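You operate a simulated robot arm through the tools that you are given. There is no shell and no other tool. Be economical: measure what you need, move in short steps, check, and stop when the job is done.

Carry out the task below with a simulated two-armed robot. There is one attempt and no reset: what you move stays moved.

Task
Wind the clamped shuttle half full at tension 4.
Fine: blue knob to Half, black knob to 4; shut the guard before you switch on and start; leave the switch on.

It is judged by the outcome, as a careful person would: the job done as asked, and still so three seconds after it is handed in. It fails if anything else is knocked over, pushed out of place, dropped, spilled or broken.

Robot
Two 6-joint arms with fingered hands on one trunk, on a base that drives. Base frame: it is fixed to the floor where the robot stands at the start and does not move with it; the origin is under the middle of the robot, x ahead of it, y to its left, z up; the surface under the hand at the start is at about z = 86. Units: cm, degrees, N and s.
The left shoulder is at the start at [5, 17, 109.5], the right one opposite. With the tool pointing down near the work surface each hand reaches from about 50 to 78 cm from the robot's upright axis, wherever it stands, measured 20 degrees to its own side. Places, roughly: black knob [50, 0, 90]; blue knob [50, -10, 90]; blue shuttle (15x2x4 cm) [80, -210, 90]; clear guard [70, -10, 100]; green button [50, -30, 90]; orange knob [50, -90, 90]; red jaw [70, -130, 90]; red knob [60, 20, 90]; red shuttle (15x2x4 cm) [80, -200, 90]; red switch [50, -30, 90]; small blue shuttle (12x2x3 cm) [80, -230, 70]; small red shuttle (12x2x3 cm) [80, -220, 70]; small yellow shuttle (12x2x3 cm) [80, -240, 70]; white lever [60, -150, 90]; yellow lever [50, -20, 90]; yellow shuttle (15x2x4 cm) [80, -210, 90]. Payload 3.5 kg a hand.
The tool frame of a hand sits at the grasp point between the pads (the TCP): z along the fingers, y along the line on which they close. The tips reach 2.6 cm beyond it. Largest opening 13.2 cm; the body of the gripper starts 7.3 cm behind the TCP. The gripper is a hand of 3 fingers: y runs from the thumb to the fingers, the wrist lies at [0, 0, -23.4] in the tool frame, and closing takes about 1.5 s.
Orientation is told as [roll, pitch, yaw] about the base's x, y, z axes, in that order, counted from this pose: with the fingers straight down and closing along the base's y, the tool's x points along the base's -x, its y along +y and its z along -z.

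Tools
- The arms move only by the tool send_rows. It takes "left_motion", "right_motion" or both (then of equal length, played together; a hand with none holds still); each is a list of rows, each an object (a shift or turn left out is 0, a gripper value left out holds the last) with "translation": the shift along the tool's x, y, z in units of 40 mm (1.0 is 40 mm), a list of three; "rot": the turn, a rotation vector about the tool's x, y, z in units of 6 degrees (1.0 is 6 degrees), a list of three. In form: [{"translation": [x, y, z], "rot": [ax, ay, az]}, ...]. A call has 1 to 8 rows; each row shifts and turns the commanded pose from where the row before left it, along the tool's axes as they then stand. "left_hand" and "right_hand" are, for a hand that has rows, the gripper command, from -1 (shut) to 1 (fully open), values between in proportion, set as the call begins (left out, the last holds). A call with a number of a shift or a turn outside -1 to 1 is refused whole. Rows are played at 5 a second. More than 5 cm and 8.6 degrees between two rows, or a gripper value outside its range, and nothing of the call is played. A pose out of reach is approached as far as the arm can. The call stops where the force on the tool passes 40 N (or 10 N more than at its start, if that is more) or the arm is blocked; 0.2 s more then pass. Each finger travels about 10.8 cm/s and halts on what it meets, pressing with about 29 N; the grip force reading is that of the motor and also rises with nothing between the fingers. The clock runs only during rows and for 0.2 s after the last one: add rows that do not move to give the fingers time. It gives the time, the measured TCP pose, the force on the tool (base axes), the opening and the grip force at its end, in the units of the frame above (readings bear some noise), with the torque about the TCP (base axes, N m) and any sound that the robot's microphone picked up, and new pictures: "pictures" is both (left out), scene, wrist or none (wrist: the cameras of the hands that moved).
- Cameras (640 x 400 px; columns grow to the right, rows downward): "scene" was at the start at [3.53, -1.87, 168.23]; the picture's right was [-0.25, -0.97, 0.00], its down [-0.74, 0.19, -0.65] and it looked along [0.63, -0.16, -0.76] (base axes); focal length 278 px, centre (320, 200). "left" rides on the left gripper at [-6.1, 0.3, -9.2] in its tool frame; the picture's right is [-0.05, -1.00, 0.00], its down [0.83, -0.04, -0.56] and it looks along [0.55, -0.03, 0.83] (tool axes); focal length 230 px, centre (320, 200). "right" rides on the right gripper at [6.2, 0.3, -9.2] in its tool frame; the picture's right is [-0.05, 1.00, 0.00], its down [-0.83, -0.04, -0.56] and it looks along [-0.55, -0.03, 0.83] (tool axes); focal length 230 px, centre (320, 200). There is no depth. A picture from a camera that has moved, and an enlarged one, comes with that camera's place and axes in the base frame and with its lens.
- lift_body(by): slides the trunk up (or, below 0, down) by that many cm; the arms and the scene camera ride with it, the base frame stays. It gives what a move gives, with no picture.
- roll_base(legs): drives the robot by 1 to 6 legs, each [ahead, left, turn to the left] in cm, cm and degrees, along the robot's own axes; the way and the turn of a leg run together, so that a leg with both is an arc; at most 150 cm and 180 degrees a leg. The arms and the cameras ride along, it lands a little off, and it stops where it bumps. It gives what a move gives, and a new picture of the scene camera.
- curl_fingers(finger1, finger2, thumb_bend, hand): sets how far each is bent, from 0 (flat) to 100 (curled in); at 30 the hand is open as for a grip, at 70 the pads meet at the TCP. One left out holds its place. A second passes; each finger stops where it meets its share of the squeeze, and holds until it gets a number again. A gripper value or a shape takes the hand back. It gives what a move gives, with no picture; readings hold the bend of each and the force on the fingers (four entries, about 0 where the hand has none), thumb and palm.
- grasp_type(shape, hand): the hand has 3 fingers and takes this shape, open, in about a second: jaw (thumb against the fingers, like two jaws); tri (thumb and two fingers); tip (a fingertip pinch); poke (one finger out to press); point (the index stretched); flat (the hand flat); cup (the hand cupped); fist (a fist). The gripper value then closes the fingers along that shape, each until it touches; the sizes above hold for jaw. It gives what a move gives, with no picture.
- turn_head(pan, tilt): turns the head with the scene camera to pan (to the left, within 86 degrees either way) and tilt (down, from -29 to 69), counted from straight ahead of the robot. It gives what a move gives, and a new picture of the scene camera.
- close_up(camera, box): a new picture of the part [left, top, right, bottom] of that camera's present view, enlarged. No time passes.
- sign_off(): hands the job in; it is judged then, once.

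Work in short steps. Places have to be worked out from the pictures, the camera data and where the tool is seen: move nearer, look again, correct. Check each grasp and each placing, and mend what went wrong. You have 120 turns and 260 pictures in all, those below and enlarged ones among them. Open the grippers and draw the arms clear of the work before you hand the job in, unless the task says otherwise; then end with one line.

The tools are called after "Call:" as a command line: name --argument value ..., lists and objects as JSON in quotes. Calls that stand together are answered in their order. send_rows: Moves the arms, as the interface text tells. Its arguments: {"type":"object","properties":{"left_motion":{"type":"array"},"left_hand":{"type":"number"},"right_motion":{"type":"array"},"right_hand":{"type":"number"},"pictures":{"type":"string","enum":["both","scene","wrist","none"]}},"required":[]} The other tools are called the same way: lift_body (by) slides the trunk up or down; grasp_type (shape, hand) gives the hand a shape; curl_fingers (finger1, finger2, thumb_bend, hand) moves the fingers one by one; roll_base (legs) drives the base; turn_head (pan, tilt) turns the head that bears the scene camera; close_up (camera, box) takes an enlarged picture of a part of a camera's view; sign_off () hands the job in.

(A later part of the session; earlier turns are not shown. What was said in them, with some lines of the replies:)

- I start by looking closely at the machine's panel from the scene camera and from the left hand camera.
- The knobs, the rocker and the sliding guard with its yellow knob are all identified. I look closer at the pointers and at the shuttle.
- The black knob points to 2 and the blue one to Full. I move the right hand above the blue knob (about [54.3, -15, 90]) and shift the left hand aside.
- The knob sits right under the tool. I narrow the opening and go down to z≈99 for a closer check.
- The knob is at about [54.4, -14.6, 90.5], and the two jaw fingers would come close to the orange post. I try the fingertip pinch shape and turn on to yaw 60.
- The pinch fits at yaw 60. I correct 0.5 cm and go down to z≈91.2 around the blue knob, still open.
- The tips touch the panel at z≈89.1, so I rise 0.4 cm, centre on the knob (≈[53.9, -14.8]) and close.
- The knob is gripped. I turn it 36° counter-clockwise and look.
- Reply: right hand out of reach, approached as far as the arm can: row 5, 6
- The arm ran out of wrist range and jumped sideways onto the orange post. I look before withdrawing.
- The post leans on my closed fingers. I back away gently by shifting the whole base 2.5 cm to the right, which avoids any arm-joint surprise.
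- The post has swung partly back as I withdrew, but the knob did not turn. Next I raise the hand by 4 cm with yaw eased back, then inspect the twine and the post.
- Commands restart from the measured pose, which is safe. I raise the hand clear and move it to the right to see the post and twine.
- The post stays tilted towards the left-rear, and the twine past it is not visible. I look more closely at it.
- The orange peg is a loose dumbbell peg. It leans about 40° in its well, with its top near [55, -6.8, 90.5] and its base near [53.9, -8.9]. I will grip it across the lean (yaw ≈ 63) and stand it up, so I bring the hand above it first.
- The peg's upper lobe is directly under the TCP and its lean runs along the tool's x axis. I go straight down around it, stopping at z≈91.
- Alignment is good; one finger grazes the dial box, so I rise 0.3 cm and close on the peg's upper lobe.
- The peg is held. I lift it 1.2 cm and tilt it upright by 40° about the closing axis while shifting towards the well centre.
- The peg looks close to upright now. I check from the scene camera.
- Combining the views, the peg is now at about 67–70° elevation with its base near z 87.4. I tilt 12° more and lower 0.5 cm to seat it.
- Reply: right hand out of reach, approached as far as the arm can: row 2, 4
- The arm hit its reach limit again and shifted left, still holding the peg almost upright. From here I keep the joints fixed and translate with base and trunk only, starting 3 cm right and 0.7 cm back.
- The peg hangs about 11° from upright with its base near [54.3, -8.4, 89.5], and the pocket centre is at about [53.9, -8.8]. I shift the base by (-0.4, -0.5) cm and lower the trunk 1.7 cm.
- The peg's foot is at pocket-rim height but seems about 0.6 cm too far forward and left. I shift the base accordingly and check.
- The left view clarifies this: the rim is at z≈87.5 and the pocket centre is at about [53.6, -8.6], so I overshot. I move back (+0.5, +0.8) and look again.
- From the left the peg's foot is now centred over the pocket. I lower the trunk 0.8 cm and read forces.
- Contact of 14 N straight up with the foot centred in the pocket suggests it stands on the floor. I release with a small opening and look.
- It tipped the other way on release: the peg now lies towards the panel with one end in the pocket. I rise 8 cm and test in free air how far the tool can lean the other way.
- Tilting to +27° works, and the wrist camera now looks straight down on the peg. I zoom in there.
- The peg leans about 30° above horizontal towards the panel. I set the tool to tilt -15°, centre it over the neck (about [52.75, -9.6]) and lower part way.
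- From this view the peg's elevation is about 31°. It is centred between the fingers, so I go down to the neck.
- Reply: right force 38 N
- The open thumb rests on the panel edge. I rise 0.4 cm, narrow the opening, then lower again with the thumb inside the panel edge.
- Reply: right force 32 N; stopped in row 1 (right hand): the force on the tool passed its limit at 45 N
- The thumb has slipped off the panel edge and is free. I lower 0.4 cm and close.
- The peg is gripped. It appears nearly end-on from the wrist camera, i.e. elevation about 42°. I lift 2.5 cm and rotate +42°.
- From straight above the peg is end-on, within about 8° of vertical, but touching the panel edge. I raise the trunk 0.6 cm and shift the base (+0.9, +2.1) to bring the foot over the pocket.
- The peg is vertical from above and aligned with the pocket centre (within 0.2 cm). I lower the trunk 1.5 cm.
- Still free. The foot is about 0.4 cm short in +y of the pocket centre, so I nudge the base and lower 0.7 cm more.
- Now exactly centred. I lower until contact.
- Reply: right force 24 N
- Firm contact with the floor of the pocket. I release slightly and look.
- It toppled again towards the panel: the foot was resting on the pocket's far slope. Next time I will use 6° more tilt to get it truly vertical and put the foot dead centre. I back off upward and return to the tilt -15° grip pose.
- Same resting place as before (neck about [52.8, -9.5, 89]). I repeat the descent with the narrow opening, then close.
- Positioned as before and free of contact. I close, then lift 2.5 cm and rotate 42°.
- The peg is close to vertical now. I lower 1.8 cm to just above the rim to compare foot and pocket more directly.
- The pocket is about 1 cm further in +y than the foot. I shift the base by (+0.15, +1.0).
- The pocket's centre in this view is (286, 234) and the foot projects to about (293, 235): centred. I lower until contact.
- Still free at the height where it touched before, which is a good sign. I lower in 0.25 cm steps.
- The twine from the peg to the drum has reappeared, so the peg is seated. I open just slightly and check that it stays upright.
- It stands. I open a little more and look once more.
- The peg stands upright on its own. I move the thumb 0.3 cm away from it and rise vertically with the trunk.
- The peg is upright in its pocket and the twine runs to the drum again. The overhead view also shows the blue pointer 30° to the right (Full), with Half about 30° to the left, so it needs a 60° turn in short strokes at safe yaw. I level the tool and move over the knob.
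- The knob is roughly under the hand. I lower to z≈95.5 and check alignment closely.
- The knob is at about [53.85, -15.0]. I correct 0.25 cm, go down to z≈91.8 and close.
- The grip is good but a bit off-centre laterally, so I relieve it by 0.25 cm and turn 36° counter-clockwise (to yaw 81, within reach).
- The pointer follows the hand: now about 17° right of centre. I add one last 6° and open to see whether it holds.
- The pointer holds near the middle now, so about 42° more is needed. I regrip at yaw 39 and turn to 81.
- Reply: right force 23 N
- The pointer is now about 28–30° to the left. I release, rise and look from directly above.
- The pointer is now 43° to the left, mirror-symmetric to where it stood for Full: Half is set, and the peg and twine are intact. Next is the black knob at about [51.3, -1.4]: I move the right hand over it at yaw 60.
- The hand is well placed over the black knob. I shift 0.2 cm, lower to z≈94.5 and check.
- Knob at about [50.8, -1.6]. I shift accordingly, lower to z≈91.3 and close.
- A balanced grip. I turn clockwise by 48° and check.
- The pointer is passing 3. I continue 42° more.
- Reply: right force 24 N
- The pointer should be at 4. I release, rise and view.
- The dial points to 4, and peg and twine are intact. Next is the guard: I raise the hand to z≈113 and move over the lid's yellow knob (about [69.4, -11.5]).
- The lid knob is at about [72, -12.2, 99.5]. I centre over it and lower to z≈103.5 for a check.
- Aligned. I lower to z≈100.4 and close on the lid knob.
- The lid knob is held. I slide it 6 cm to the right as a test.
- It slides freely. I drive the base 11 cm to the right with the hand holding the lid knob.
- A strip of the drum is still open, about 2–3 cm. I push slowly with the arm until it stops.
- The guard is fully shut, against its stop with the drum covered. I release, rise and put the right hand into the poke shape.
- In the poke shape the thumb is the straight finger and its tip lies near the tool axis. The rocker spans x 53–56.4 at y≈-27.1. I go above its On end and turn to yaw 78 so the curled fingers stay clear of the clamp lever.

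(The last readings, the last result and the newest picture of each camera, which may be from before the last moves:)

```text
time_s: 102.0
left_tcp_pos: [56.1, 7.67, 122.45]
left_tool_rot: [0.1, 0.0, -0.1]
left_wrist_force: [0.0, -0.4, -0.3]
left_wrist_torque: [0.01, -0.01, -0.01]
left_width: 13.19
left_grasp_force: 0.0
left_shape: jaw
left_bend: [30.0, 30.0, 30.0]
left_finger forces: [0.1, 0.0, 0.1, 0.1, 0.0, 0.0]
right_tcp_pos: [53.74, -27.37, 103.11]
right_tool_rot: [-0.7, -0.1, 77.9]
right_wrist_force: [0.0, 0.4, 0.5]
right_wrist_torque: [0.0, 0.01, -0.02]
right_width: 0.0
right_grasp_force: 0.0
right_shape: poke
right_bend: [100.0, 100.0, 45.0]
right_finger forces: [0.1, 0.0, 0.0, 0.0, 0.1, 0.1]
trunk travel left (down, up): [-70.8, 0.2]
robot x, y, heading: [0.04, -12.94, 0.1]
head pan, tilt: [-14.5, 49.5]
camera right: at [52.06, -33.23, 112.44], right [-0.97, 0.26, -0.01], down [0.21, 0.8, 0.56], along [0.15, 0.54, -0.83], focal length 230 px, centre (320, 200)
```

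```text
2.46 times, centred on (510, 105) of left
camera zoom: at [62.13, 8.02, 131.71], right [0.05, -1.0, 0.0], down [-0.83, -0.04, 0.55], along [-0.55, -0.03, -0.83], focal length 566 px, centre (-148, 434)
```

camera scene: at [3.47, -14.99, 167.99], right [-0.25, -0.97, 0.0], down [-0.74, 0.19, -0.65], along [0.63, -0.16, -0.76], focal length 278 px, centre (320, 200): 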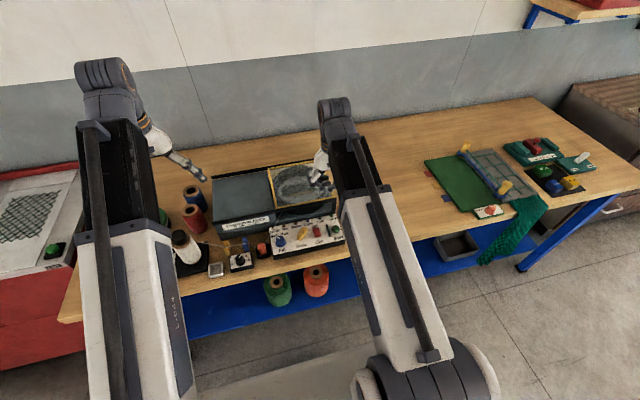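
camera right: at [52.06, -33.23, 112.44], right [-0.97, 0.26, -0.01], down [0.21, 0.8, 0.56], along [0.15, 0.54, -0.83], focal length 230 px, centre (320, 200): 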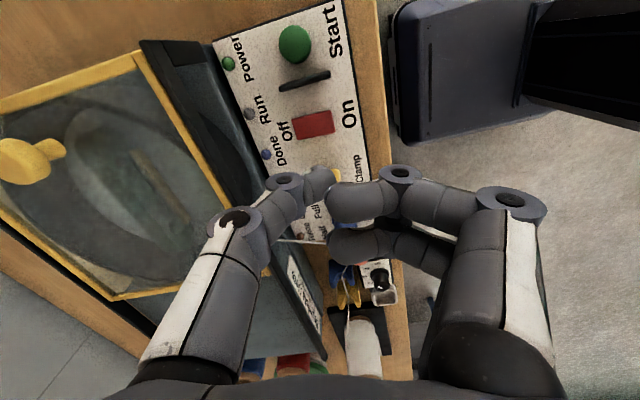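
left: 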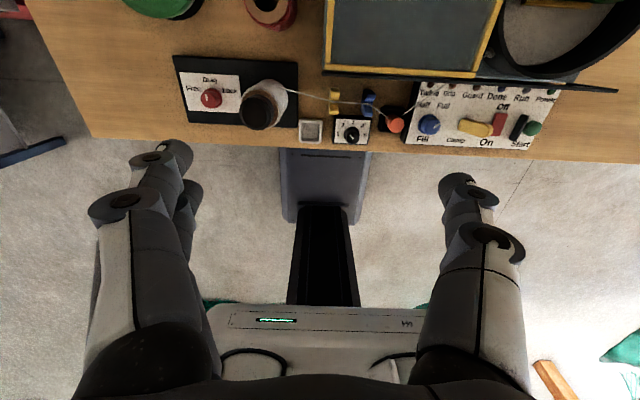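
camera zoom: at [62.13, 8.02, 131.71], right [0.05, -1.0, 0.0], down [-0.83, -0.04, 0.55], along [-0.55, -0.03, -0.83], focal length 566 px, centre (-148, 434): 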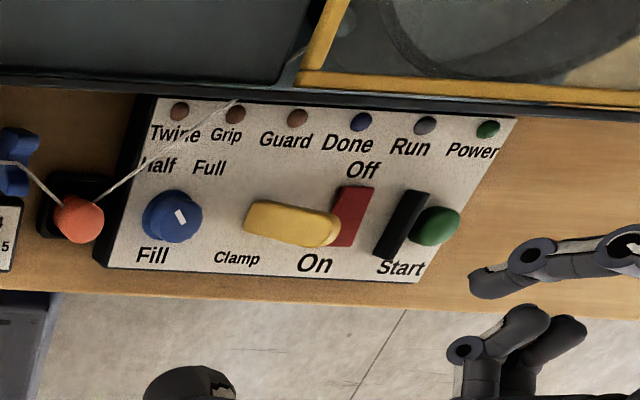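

The thumb tip is above the On end of the rocker. I lower to about 1 cm above it and check.

Call:
send_rows --right_motion '[{"translation": [0.02, 0.03, 0.7]}, {"translation": [0, 0, 0.7]}, {"translation": [0, 0, 0.7]}, {}]' --pictures "wrist"

Call:
close_up --camera "scene" --box '[260, 200, 360, 270]'

Call:
close_up --camera "left" --box '[480, 60, 600, 150]'

```text
time_s: 103.0
left_tcp_pos: [55.95, 7.67, 122.49]
left_tool_rot: [0.1, -0.1, -0.2]
left_wrist_force: [-0.7, -0.4, 0.0]
left_wrist_torque: [-0.01, 0.0, 0.03]
left_width: 13.18
left_grasp_force: 0.0
left_shape: jaw
left_bend: [30.0, 30.0, 30.0]
left_finger forces: [0.0, 0.0, 0.0, 0.0, 0.0, 0.1]
right_tcp_pos: [53.65, -27.35, 94.77]
right_tool_rot: [-0.8, -0.1, 78.0]
right_wrist_force: [-0.8, -0.5, 0.8]
right_wrist_torque: [0.01, -0.03, -0.01]
right_width: 0.0
right_grasp_force: 0.1
right_shape: poke
right_bend: [100.0, 100.0, 45.0]
right_finger forces: [0.0, 0.0, 0.1, 0.0, 0.1, 0.1]
trunk travel left (down, up): [-70.8, 0.2]
robot x, y, heading: [-0.13, -13.04, -0.3]
head pan, tilt: [-14.5, 49.5]
camera right: at [51.94, -33.17, 104.08], right [-0.97, 0.26, -0.01], down [0.21, 0.8, 0.56], along [0.15, 0.54, -0.83], focal length 230 px, centre (320, 200)
```

right: 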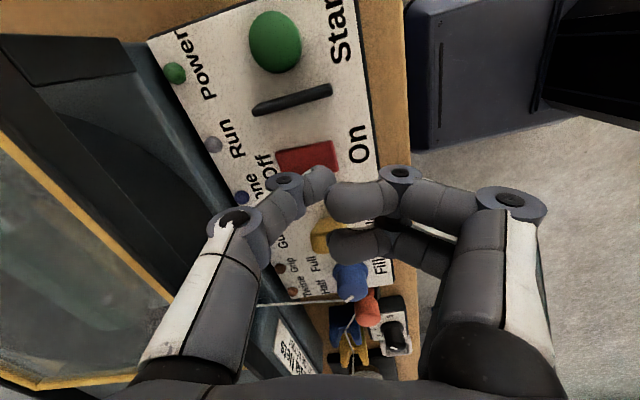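

```text
5.71 times, centred on (310, 235) of scene
camera zoom: at [3.51, -15.01, 167.99], right [-0.25, -0.97, 0.0], down [-0.74, 0.19, -0.65], along [0.63, -0.16, -0.76], focal length 1591 px, centre (377, 0)
```

zoom: 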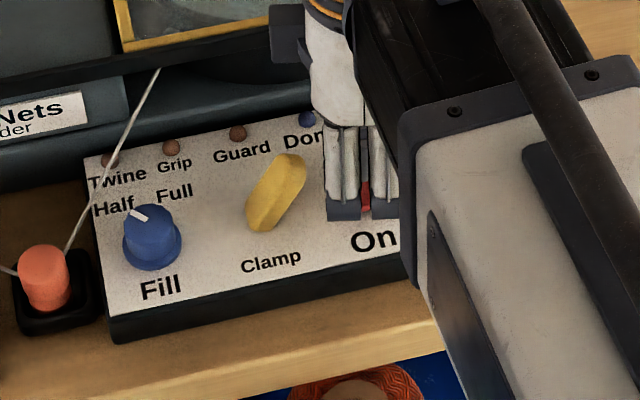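

```text
4.44 times, centred on (540, 105) of left
camera zoom: at [62.11, 8.03, 131.72], right [0.05, -1.0, 0.0], down [-0.83, -0.04, 0.55], along [-0.55, -0.03, -0.83], focal length 1022 px, centre (-658, 622)
```

zoom: 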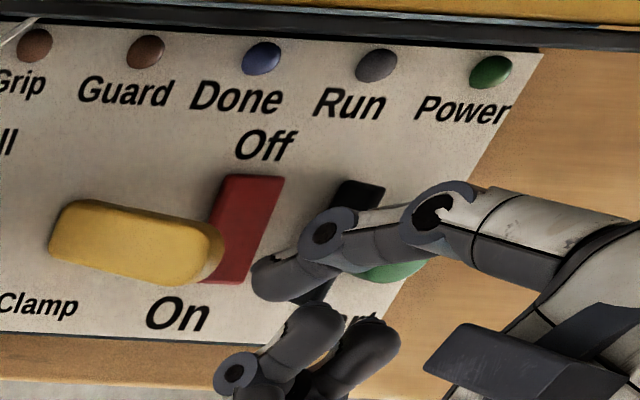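

The tip is over the On end. I press down slowly.

Call:
send_rows --right_motion '[{"translation": [0, 0, 0.2]}, {"translation": [0, 0, 0.15]}, {"translation": [0, 0, 0.1]}, {"translation": [0, 0, 0.1]}, {"translation": [0, 0, 0.1]}, {"translation": [0, 0, 0.08]}]' --pictures "none"

Call:
close_up --camera "left" --box '[480, 60, 600, 150]'

```text
time_s: 104.4
left_tcp_pos: [55.9, 7.72, 122.51]
left_tool_rot: [0.1, -0.2, -0.1]
left_wrist_force: [-0.6, 0.2, 0.2]
left_wrist_torque: [0.0, 0.0, 0.0]
left_width: 13.2
left_grasp_force: 0.1
left_shape: jaw
left_bend: [30.0, 30.0, 30.0]
left_finger forces: [0.1, 0.0, 0.0, 0.0, 0.1, 0.0]
right_tcp_pos: [53.77, -27.27, 91.97]
right_tool_rot: [-1.0, -0.1, 78.1]
right_wrist_force: [5.5, -2.1, 35.6]
right_wrist_torque: [0.22, 0.21, -0.04]
right_width: 0.03
right_grasp_force: 0.1
right_shape: poke
right_bend: [100.0, 100.0, 49.0]
right_finger forces: [0.0, 0.0, 0.1, 0.0, 34.9, 0.0]
trunk travel left (down, up): [-70.8, 0.2]
robot x, y, heading: [0.07, -13.2, 0.2]
head pan, tilt: [-14.5, 49.5]
```

```text
4.44 times, centred on (540, 105) of left
camera zoom: at [61.96, 8.05, 131.84], right [0.05, -1.0, 0.0], down [-0.83, -0.04, 0.55], along [-0.55, -0.03, -0.83], focal length 1022 px, centre (-658, 622)
```

zoom: 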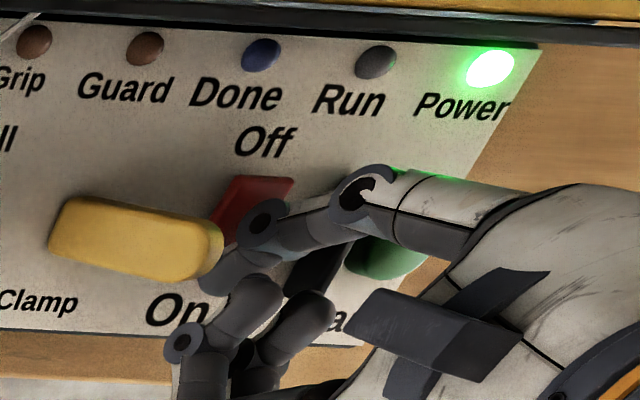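

Power lamp is lit and no fault lamp shows. I rise, move over the green Start button (about [54, -33.6]) and check.

Call:
send_rows --right_motion '[{"translation": [0, 0, -0.6]}, {"translation": [0, 0, -0.6]}, {"translation": [0.75, -0.23, 0]}, {"translation": [0.76, -0.23, 0]}, {}]' --pictures "wrist"

Call:
close_up --camera "left" --box '[440, 40, 640, 170]'

```text
time_s: 105.6
left_tcp_pos: [56.14, 7.7, 122.46]
left_tool_rot: [0.2, -0.1, -0.2]
left_wrist_force: [-0.5, 0.2, 0.1]
left_wrist_torque: [0.01, 0.0, 0.02]
left_width: 13.19
left_grasp_force: 0.1
left_shape: jaw
left_bend: [30.0, 30.0, 30.0]
left_finger forces: [0.0, 0.1, 0.0, 0.1, 0.0, 0.0]
right_tcp_pos: [54.16, -33.81, 96.4]
right_tool_rot: [-0.8, -0.1, 78.2]
right_wrist_force: [-0.1, -0.1, -0.2]
right_wrist_torque: [0.04, -0.01, 0.02]
right_width: 0.0
right_grasp_force: 0.0
right_shape: poke
right_bend: [100.0, 100.0, 45.0]
right_finger forces: [0.0, 0.0, 0.0, 0.0, 0.0, 0.0]
trunk travel left (down, up): [-70.8, 0.2]
robot x, y, heading: [0.31, -13.04, -0.2]
head pan, tilt: [-14.5, 49.5]
camera right: at [52.49, -39.67, 105.87], right [-0.97, 0.26, -0.01], down [0.21, 0.8, 0.56], along [0.15, 0.54, -0.83], focal length 230 px, centre (320, 200)
```

right: 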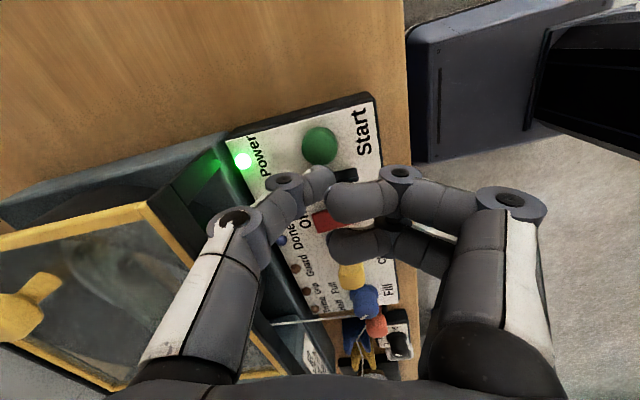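

```text
3.08 times, centred on (540, 105) of left
camera zoom: at [62.11, 8.04, 131.72], right [0.05, -1.0, 0.0], down [-0.83, -0.04, 0.55], along [-0.55, -0.03, -0.83], focal length 708 px, centre (-357, 492)
```

zoom: 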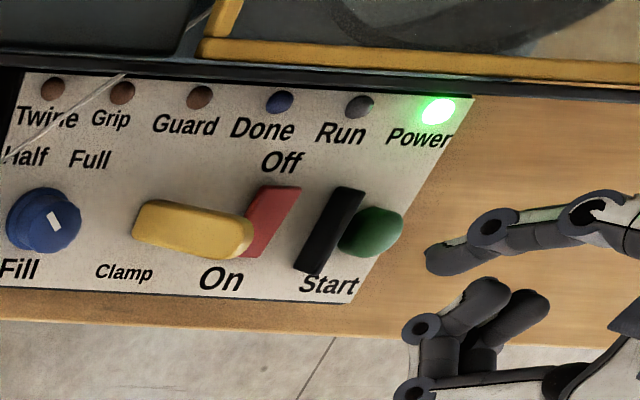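

The tip is near the button. I shift (+0.4, +0.2) and lower 1.4 cm for a closer look.

Call:
send_rows --right_motion '[{"translation": [-0.07, -0.09, 0.2]}, {"translation": [0, 0, 0.15]}, {}]' --pictures "none"

Call:
close_up --camera "right" --box '[220, 80, 420, 230]'

Call:
close_up --camera "left" --box '[530, 60, 630, 140]'

```text
time_s: 106.4
left_tcp_pos: [56.02, 7.77, 122.47]
left_tool_rot: [0.1, -0.1, -0.1]
left_wrist_force: [0.0, -0.3, 0.9]
left_wrist_torque: [0.02, 0.01, -0.01]
left_width: 13.19
left_grasp_force: 0.0
left_shape: jaw
left_bend: [30.0, 30.0, 30.0]
left_finger forces: [0.0, 0.1, 0.0, 0.0, 0.1, 0.1]
right_tcp_pos: [54.53, -33.44, 95.13]
right_tool_rot: [-0.7, 0.0, 78.1]
right_wrist_force: [-0.6, 0.1, -0.7]
right_wrist_torque: [-0.01, -0.04, 0.0]
right_width: 0.01
right_grasp_force: 0.0
right_shape: poke
right_bend: [100.0, 100.0, 45.0]
right_finger forces: [0.0, 0.0, 0.0, 0.0, 0.0, 0.0]
trunk travel left (down, up): [-70.8, 0.2]
robot x, y, heading: [-0.3, -13.26, 0.0]
head pan, tilt: [-14.5, 49.5]
```

```text
2.67 times, centred on (320, 155) of right
camera zoom: at [52.9, -39.29, 104.5], right [-0.97, 0.26, -0.01], down [0.21, 0.8, 0.56], along [0.15, 0.54, -0.83], focal length 614 px, centre (320, 320)
```

zoom: 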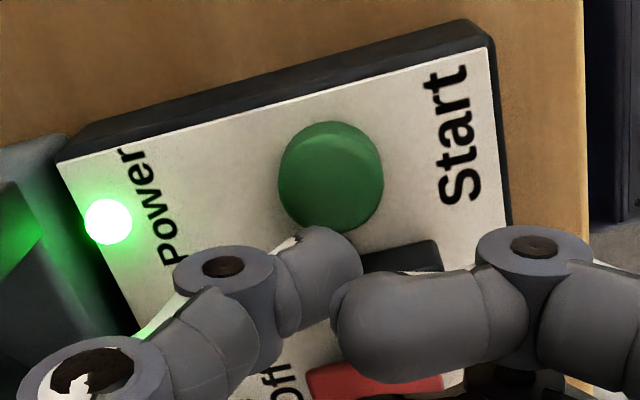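

```text
5.00 times, centred on (580, 100) of left
camera zoom: at [62.11, 8.03, 131.72], right [0.05, -1.0, 0.0], down [-0.83, -0.04, 0.55], along [-0.55, -0.03, -0.83], focal length 1150 px, centre (-980, 700)
```

zoom: 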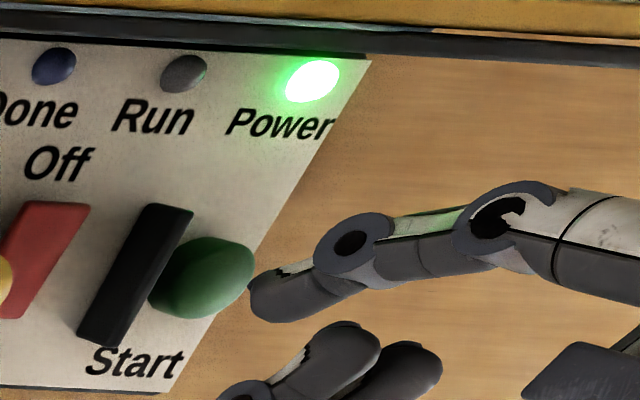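

Combining both views, the button is at about [54.4, -34.2, 90.2] and the tip at [54.35, -33.4, 93.4]. I shift -0.8 in y, then press down slowly.

Call:
send_rows --right_motion '[{"translation": [0.2, -0.04, 0]}, {"translation": [0, 0, 0.3]}, {"translation": [0, 0, 0.25]}, {"translation": [0, 0, 0.12]}, {"translation": [0, 0, 0.1]}, {"translation": [0, 0, 0.08]}]' --pictures "none"

Call:
close_up --camera "left" --box '[480, 40, 630, 150]'

```text
time_s: 107.8
left_tcp_pos: [56.0, 7.75, 122.58]
left_tool_rot: [0.0, -0.3, -0.1]
left_wrist_force: [-0.1, 0.7, 0.4]
left_wrist_torque: [-0.01, 0.01, 0.01]
left_width: 13.16
left_grasp_force: 0.1
left_shape: jaw
left_bend: [30.0, 30.0, 30.0]
left_finger forces: [0.1, 0.0, 0.1, 0.0, 0.0, 0.0]
right_tcp_pos: [54.95, -34.03, 92.03]
right_tool_rot: [-1.1, 0.0, 77.9]
right_wrist_force: [8.9, -2.9, 32.0]
right_wrist_torque: [-0.07, -0.14, 0.0]
right_width: 0.0
right_grasp_force: 0.0
right_shape: poke
right_bend: [100.0, 100.0, 46.0]
right_finger forces: [0.0, 0.1, 0.0, 0.1, 33.0, 0.0]
trunk travel left (down, up): [-70.8, 0.2]
robot x, y, heading: [-0.22, -13.3, -0.0]
head pan, tilt: [-14.5, 49.5]
heard: click
```

```text
3.64 times, centred on (555, 95) of left
camera zoom: at [62.01, 8.07, 131.82], right [0.05, -1.0, 0.0], down [-0.83, -0.04, 0.55], along [-0.55, -0.03, -0.83], focal length 837 px, centre (-534, 582)
```

zoom: 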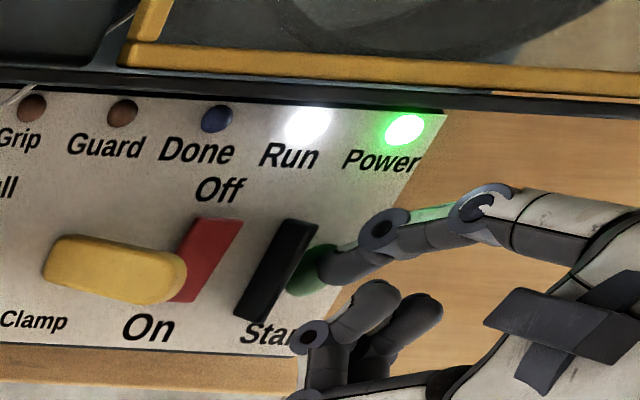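

Click heard and the Run lamp is on: it is winding. I withdraw the hand up and away from the bench front, and let time pass.

Call:
send_rows --right_motion '[{"translation": [0, 0, -0.8]}, {"translation": [0, 0, -1]}, {"translation": [0, 0, -1]}, {"translation": [0, 0, -1]}, {"translation": [0.8, 0, -0.5]}, {"translation": [1, 0, 0]}, {"translation": [1, 0, 0]}, {}]' --pictures "none"

Call:
send_rows --right_motion '[{}, {}, {}, {}, {}, {}, {}, {}]' --pictures "none"

Call:
close_up --camera "scene" --box '[180, 150, 370, 275]'

Call:
close_up --camera "left" --box '[380, 30, 640, 180]'

```text
time_s: 109.6
left_tcp_pos: [56.19, 7.64, 122.48]
left_tool_rot: [0.2, -0.1, -0.1]
left_wrist_force: [-0.5, -0.2, -0.5]
left_wrist_torque: [0.03, 0.01, -0.03]
left_width: 13.18
left_grasp_force: 0.0
left_shape: jaw
left_bend: [30.0, 30.0, 30.0]
left_finger forces: [0.0, 0.0, 0.0, 0.0, 0.1, 0.1]
right_tcp_pos: [53.53, -34.94, 108.86]
right_tool_rot: [-0.7, 0.2, 76.8]
right_wrist_force: [0.1, 0.7, 0.4]
right_wrist_torque: [-0.03, -0.01, -0.01]
right_width: 0.0
right_grasp_force: 0.0
right_shape: poke
right_bend: [100.0, 100.0, 45.0]
right_finger forces: [0.0, 0.0, 0.0, 0.1, 0.0, 0.0]
right hand out of reach, approached as far as the arm can: row 5, 6, 7
trunk travel left (down, up): [-70.8, 0.2]
robot x, y, heading: [0.19, -12.88, -0.1]
head pan, tilt: [-14.5, 49.5]
```

```text
time_s: 111.4
left_tcp_pos: [56.04, 7.66, 122.33]
left_tool_rot: [0.1, 0.0, -0.1]
left_wrist_force: [-0.1, 0.0, 1.2]
left_wrist_torque: [-0.02, 0.02, 0.01]
left_width: 13.19
left_grasp_force: 0.1
left_shape: jaw
left_bend: [30.0, 30.0, 30.0]
left_finger forces: [0.0, 0.0, 0.0, 0.1, 0.0, 0.1]
right_tcp_pos: [53.43, -34.91, 108.96]
right_tool_rot: [-0.8, 0.2, 77.0]
right_wrist_force: [-0.8, -0.4, -0.7]
right_wrist_torque: [0.01, -0.02, 0.02]
right_width: 0.0
right_grasp_force: 0.1
right_shape: poke
right_bend: [100.0, 100.0, 45.0]
right_finger forces: [0.0, 0.0, 0.1, 0.0, 0.1, 0.0]
trunk travel left (down, up): [-70.8, 0.2]
robot x, y, heading: [0.01, -13.12, 0.3]
head pan, tilt: [-14.5, 49.5]
```

```text
3.20 times, centred on (275, 212) of scene
camera zoom: at [3.51, -15.01, 167.98], right [-0.25, -0.97, 0.0], down [-0.74, 0.19, -0.65], along [0.63, -0.16, -0.76], focal length 891 px, centre (464, 160)
```

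zoom: 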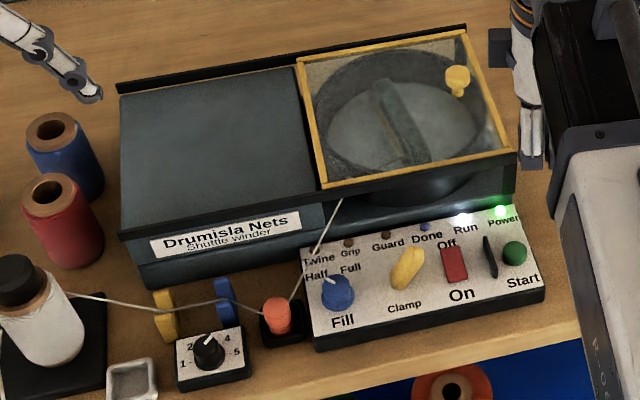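

```text
2.46 times, centred on (510, 105) of left
camera zoom: at [62.11, 8.03, 131.72], right [0.05, -1.0, 0.0], down [-0.83, -0.04, 0.55], along [-0.55, -0.03, -0.83], focal length 566 px, centre (-148, 434)
```

zoom: 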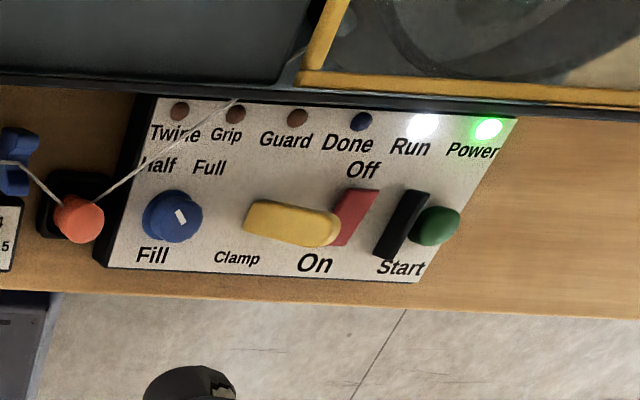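

The shuttle is spinning. While it winds, I reopen the right hand and move it well clear to the right and upward.

Call:
grasp_type --shape "jaw" --hand "right"

Call:
send_rows --right_motion '[{"translation": [0, 0, -0.9], "rot": [0, 0, 1]}, {"translation": [0, 0, -0.9], "rot": [0, 0, 1]}, {"translation": [0, 0, -0.9], "rot": [0, 0, 1]}, {"rot": [0, 0, 1]}, {"rot": [0, 0, 1]}, {"rot": [0, 0, 1]}, {"rot": [0, 0, 1]}, {"rot": [0, 0, 1]}]' --pictures "none"

Call:
send_rows --right_motion '[{"translation": [0.4, -0.8, 0]}, {"translation": [0.4, -0.8, 0]}, {"translation": [0.4, -0.8, 0]}, {}, {}, {}, {}, {}]' --pictures "none"

Call:
close_up --camera "scene" --box '[180, 150, 370, 275]'

```text
time_s: 112.3
left_tcp_pos: [56.08, 7.68, 122.43]
left_tool_rot: [0.1, -0.1, -0.2]
left_wrist_force: [0.4, 0.7, -0.5]
left_wrist_torque: [0.02, 0.01, 0.0]
left_width: 13.22
left_grasp_force: 0.1
left_shape: jaw
left_bend: [30.0, 30.0, 30.0]
left_finger forces: [0.1, 0.1, 0.1, 0.1, 0.0, 0.0]
right_tcp_pos: [53.66, -34.96, 108.88]
right_tool_rot: [-0.8, 0.2, 76.9]
right_wrist_force: [-0.5, -0.6, 0.1]
right_wrist_torque: [0.04, 0.03, 0.0]
right_width: 13.19
right_grasp_force: 0.0
right_shape: jaw
right_bend: [30.0, 30.0, 30.0]
right_finger forces: [0.0, 0.0, 0.0, 0.0, 0.0, 0.0]
trunk travel left (down, up): [-70.8, 0.2]
robot x, y, heading: [-0.11, -13.34, -0.3]
head pan, tilt: [-14.5, 49.5]
```

```text
time_s: 114.1
left_tcp_pos: [56.09, 7.76, 122.45]
left_tool_rot: [0.1, -0.1, -0.1]
left_wrist_force: [0.7, 0.0, -0.5]
left_wrist_torque: [-0.04, 0.02, -0.01]
left_width: 13.17
left_grasp_force: 0.1
left_shape: jaw
left_bend: [30.0, 30.0, 30.0]
left_finger forces: [0.0, 0.1, 0.0, 0.1, 0.1, 0.0]
right_tcp_pos: [53.5, -34.79, 119.54]
right_tool_rot: [-0.4, -0.7, 29.9]
right_wrist_force: [0.4, 0.6, 0.7]
right_wrist_torque: [-0.03, -0.02, -0.06]
right_width: 13.14
right_grasp_force: 0.0
right_shape: jaw
right_bend: [30.0, 30.0, 30.0]
right_finger forces: [0.0, 0.0, 0.0, 0.0, 0.0, 0.1]
trunk travel left (down, up): [-70.8, 0.2]
robot x, y, heading: [-0.14, -13.36, -0.1]
head pan, tilt: [-14.5, 49.5]
```

```text
time_s: 115.9
left_tcp_pos: [56.18, 7.7, 122.42]
left_tool_rot: [0.1, -0.1, -0.1]
left_wrist_force: [0.2, 0.6, 0.1]
left_wrist_torque: [0.02, 0.0, 0.01]
left_width: 13.18
left_grasp_force: 0.1
left_shape: jaw
left_bend: [30.0, 30.0, 30.0]
left_finger forces: [0.0, 0.0, 0.1, 0.0, 0.1, 0.1]
right_tcp_pos: [54.0, -45.49, 119.59]
right_tool_rot: [-0.5, -0.6, 30.1]
right_wrist_force: [0.2, 0.7, -0.8]
right_wrist_torque: [-0.03, 0.01, -0.01]
right_width: 13.2
right_grasp_force: 0.2
right_shape: jaw
right_bend: [30.0, 30.0, 30.0]
right_finger forces: [0.0, 0.0, 0.0, 0.1, 0.1, 0.0]
trunk travel left (down, up): [-70.8, 0.2]
robot x, y, heading: [-0.26, -12.94, -0.2]
head pan, tilt: [-14.5, 49.5]
```

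```text
3.20 times, centred on (275, 212) of scene
camera zoom: at [3.51, -15.01, 167.98], right [-0.25, -0.97, 0.0], down [-0.74, 0.19, -0.65], along [0.63, -0.16, -0.76], focal length 891 px, centre (464, 160)
```

zoom: 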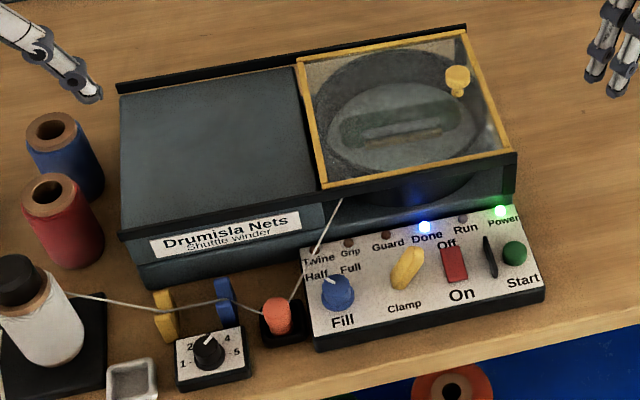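

The Done lamp is on and Run is off. I check the dial and the knob once more up close.

Call:
close_up --camera "scene" --box '[225, 225, 295, 270]'

Call:
close_up --camera "left" --box '[330, 90, 470, 170]'

```text
8.89 times, centred on (260, 248) of scene
camera zoom: at [3.51, -15.01, 167.98], right [-0.25, -0.97, 0.0], down [-0.74, 0.19, -0.65], along [0.63, -0.16, -0.76], focal length 2476 px, centre (853, -222)
```

zoom: 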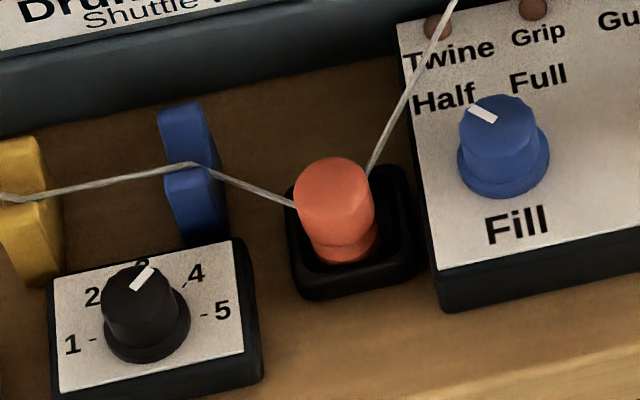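

```text
4.57 times, centred on (400, 130) of left
camera zoom: at [62.11, 8.02, 131.72], right [0.05, -1.0, 0.0], down [-0.83, -0.04, 0.55], along [-0.55, -0.03, -0.83], focal length 1052 px, centre (-46, 520)
```

zoom: 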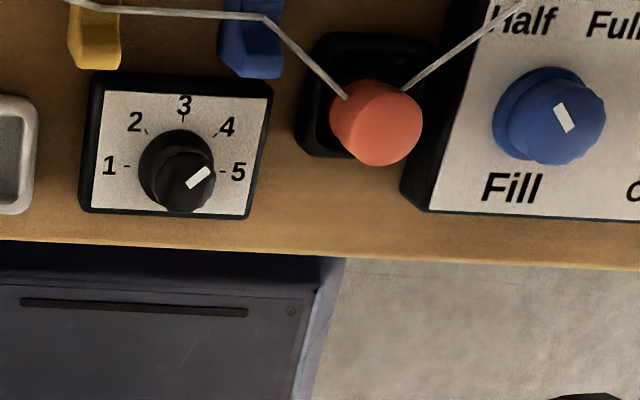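

Everything checks out: the dial is at 4, Fill at Half, guard shut, power on, Done lit, the peg upright and the twine threaded, and both arms are clear with hands open. I hand it in.

Call:
sign_off

```text
The job is handed in.
```

The shuttle is wound half full at tension 4: Done is lit, the guard is shut and the switch is on. On the way I knocked over the loose orange twine peg, but I stood it back in its pocket, and the twine was running to the drum again before I wound.
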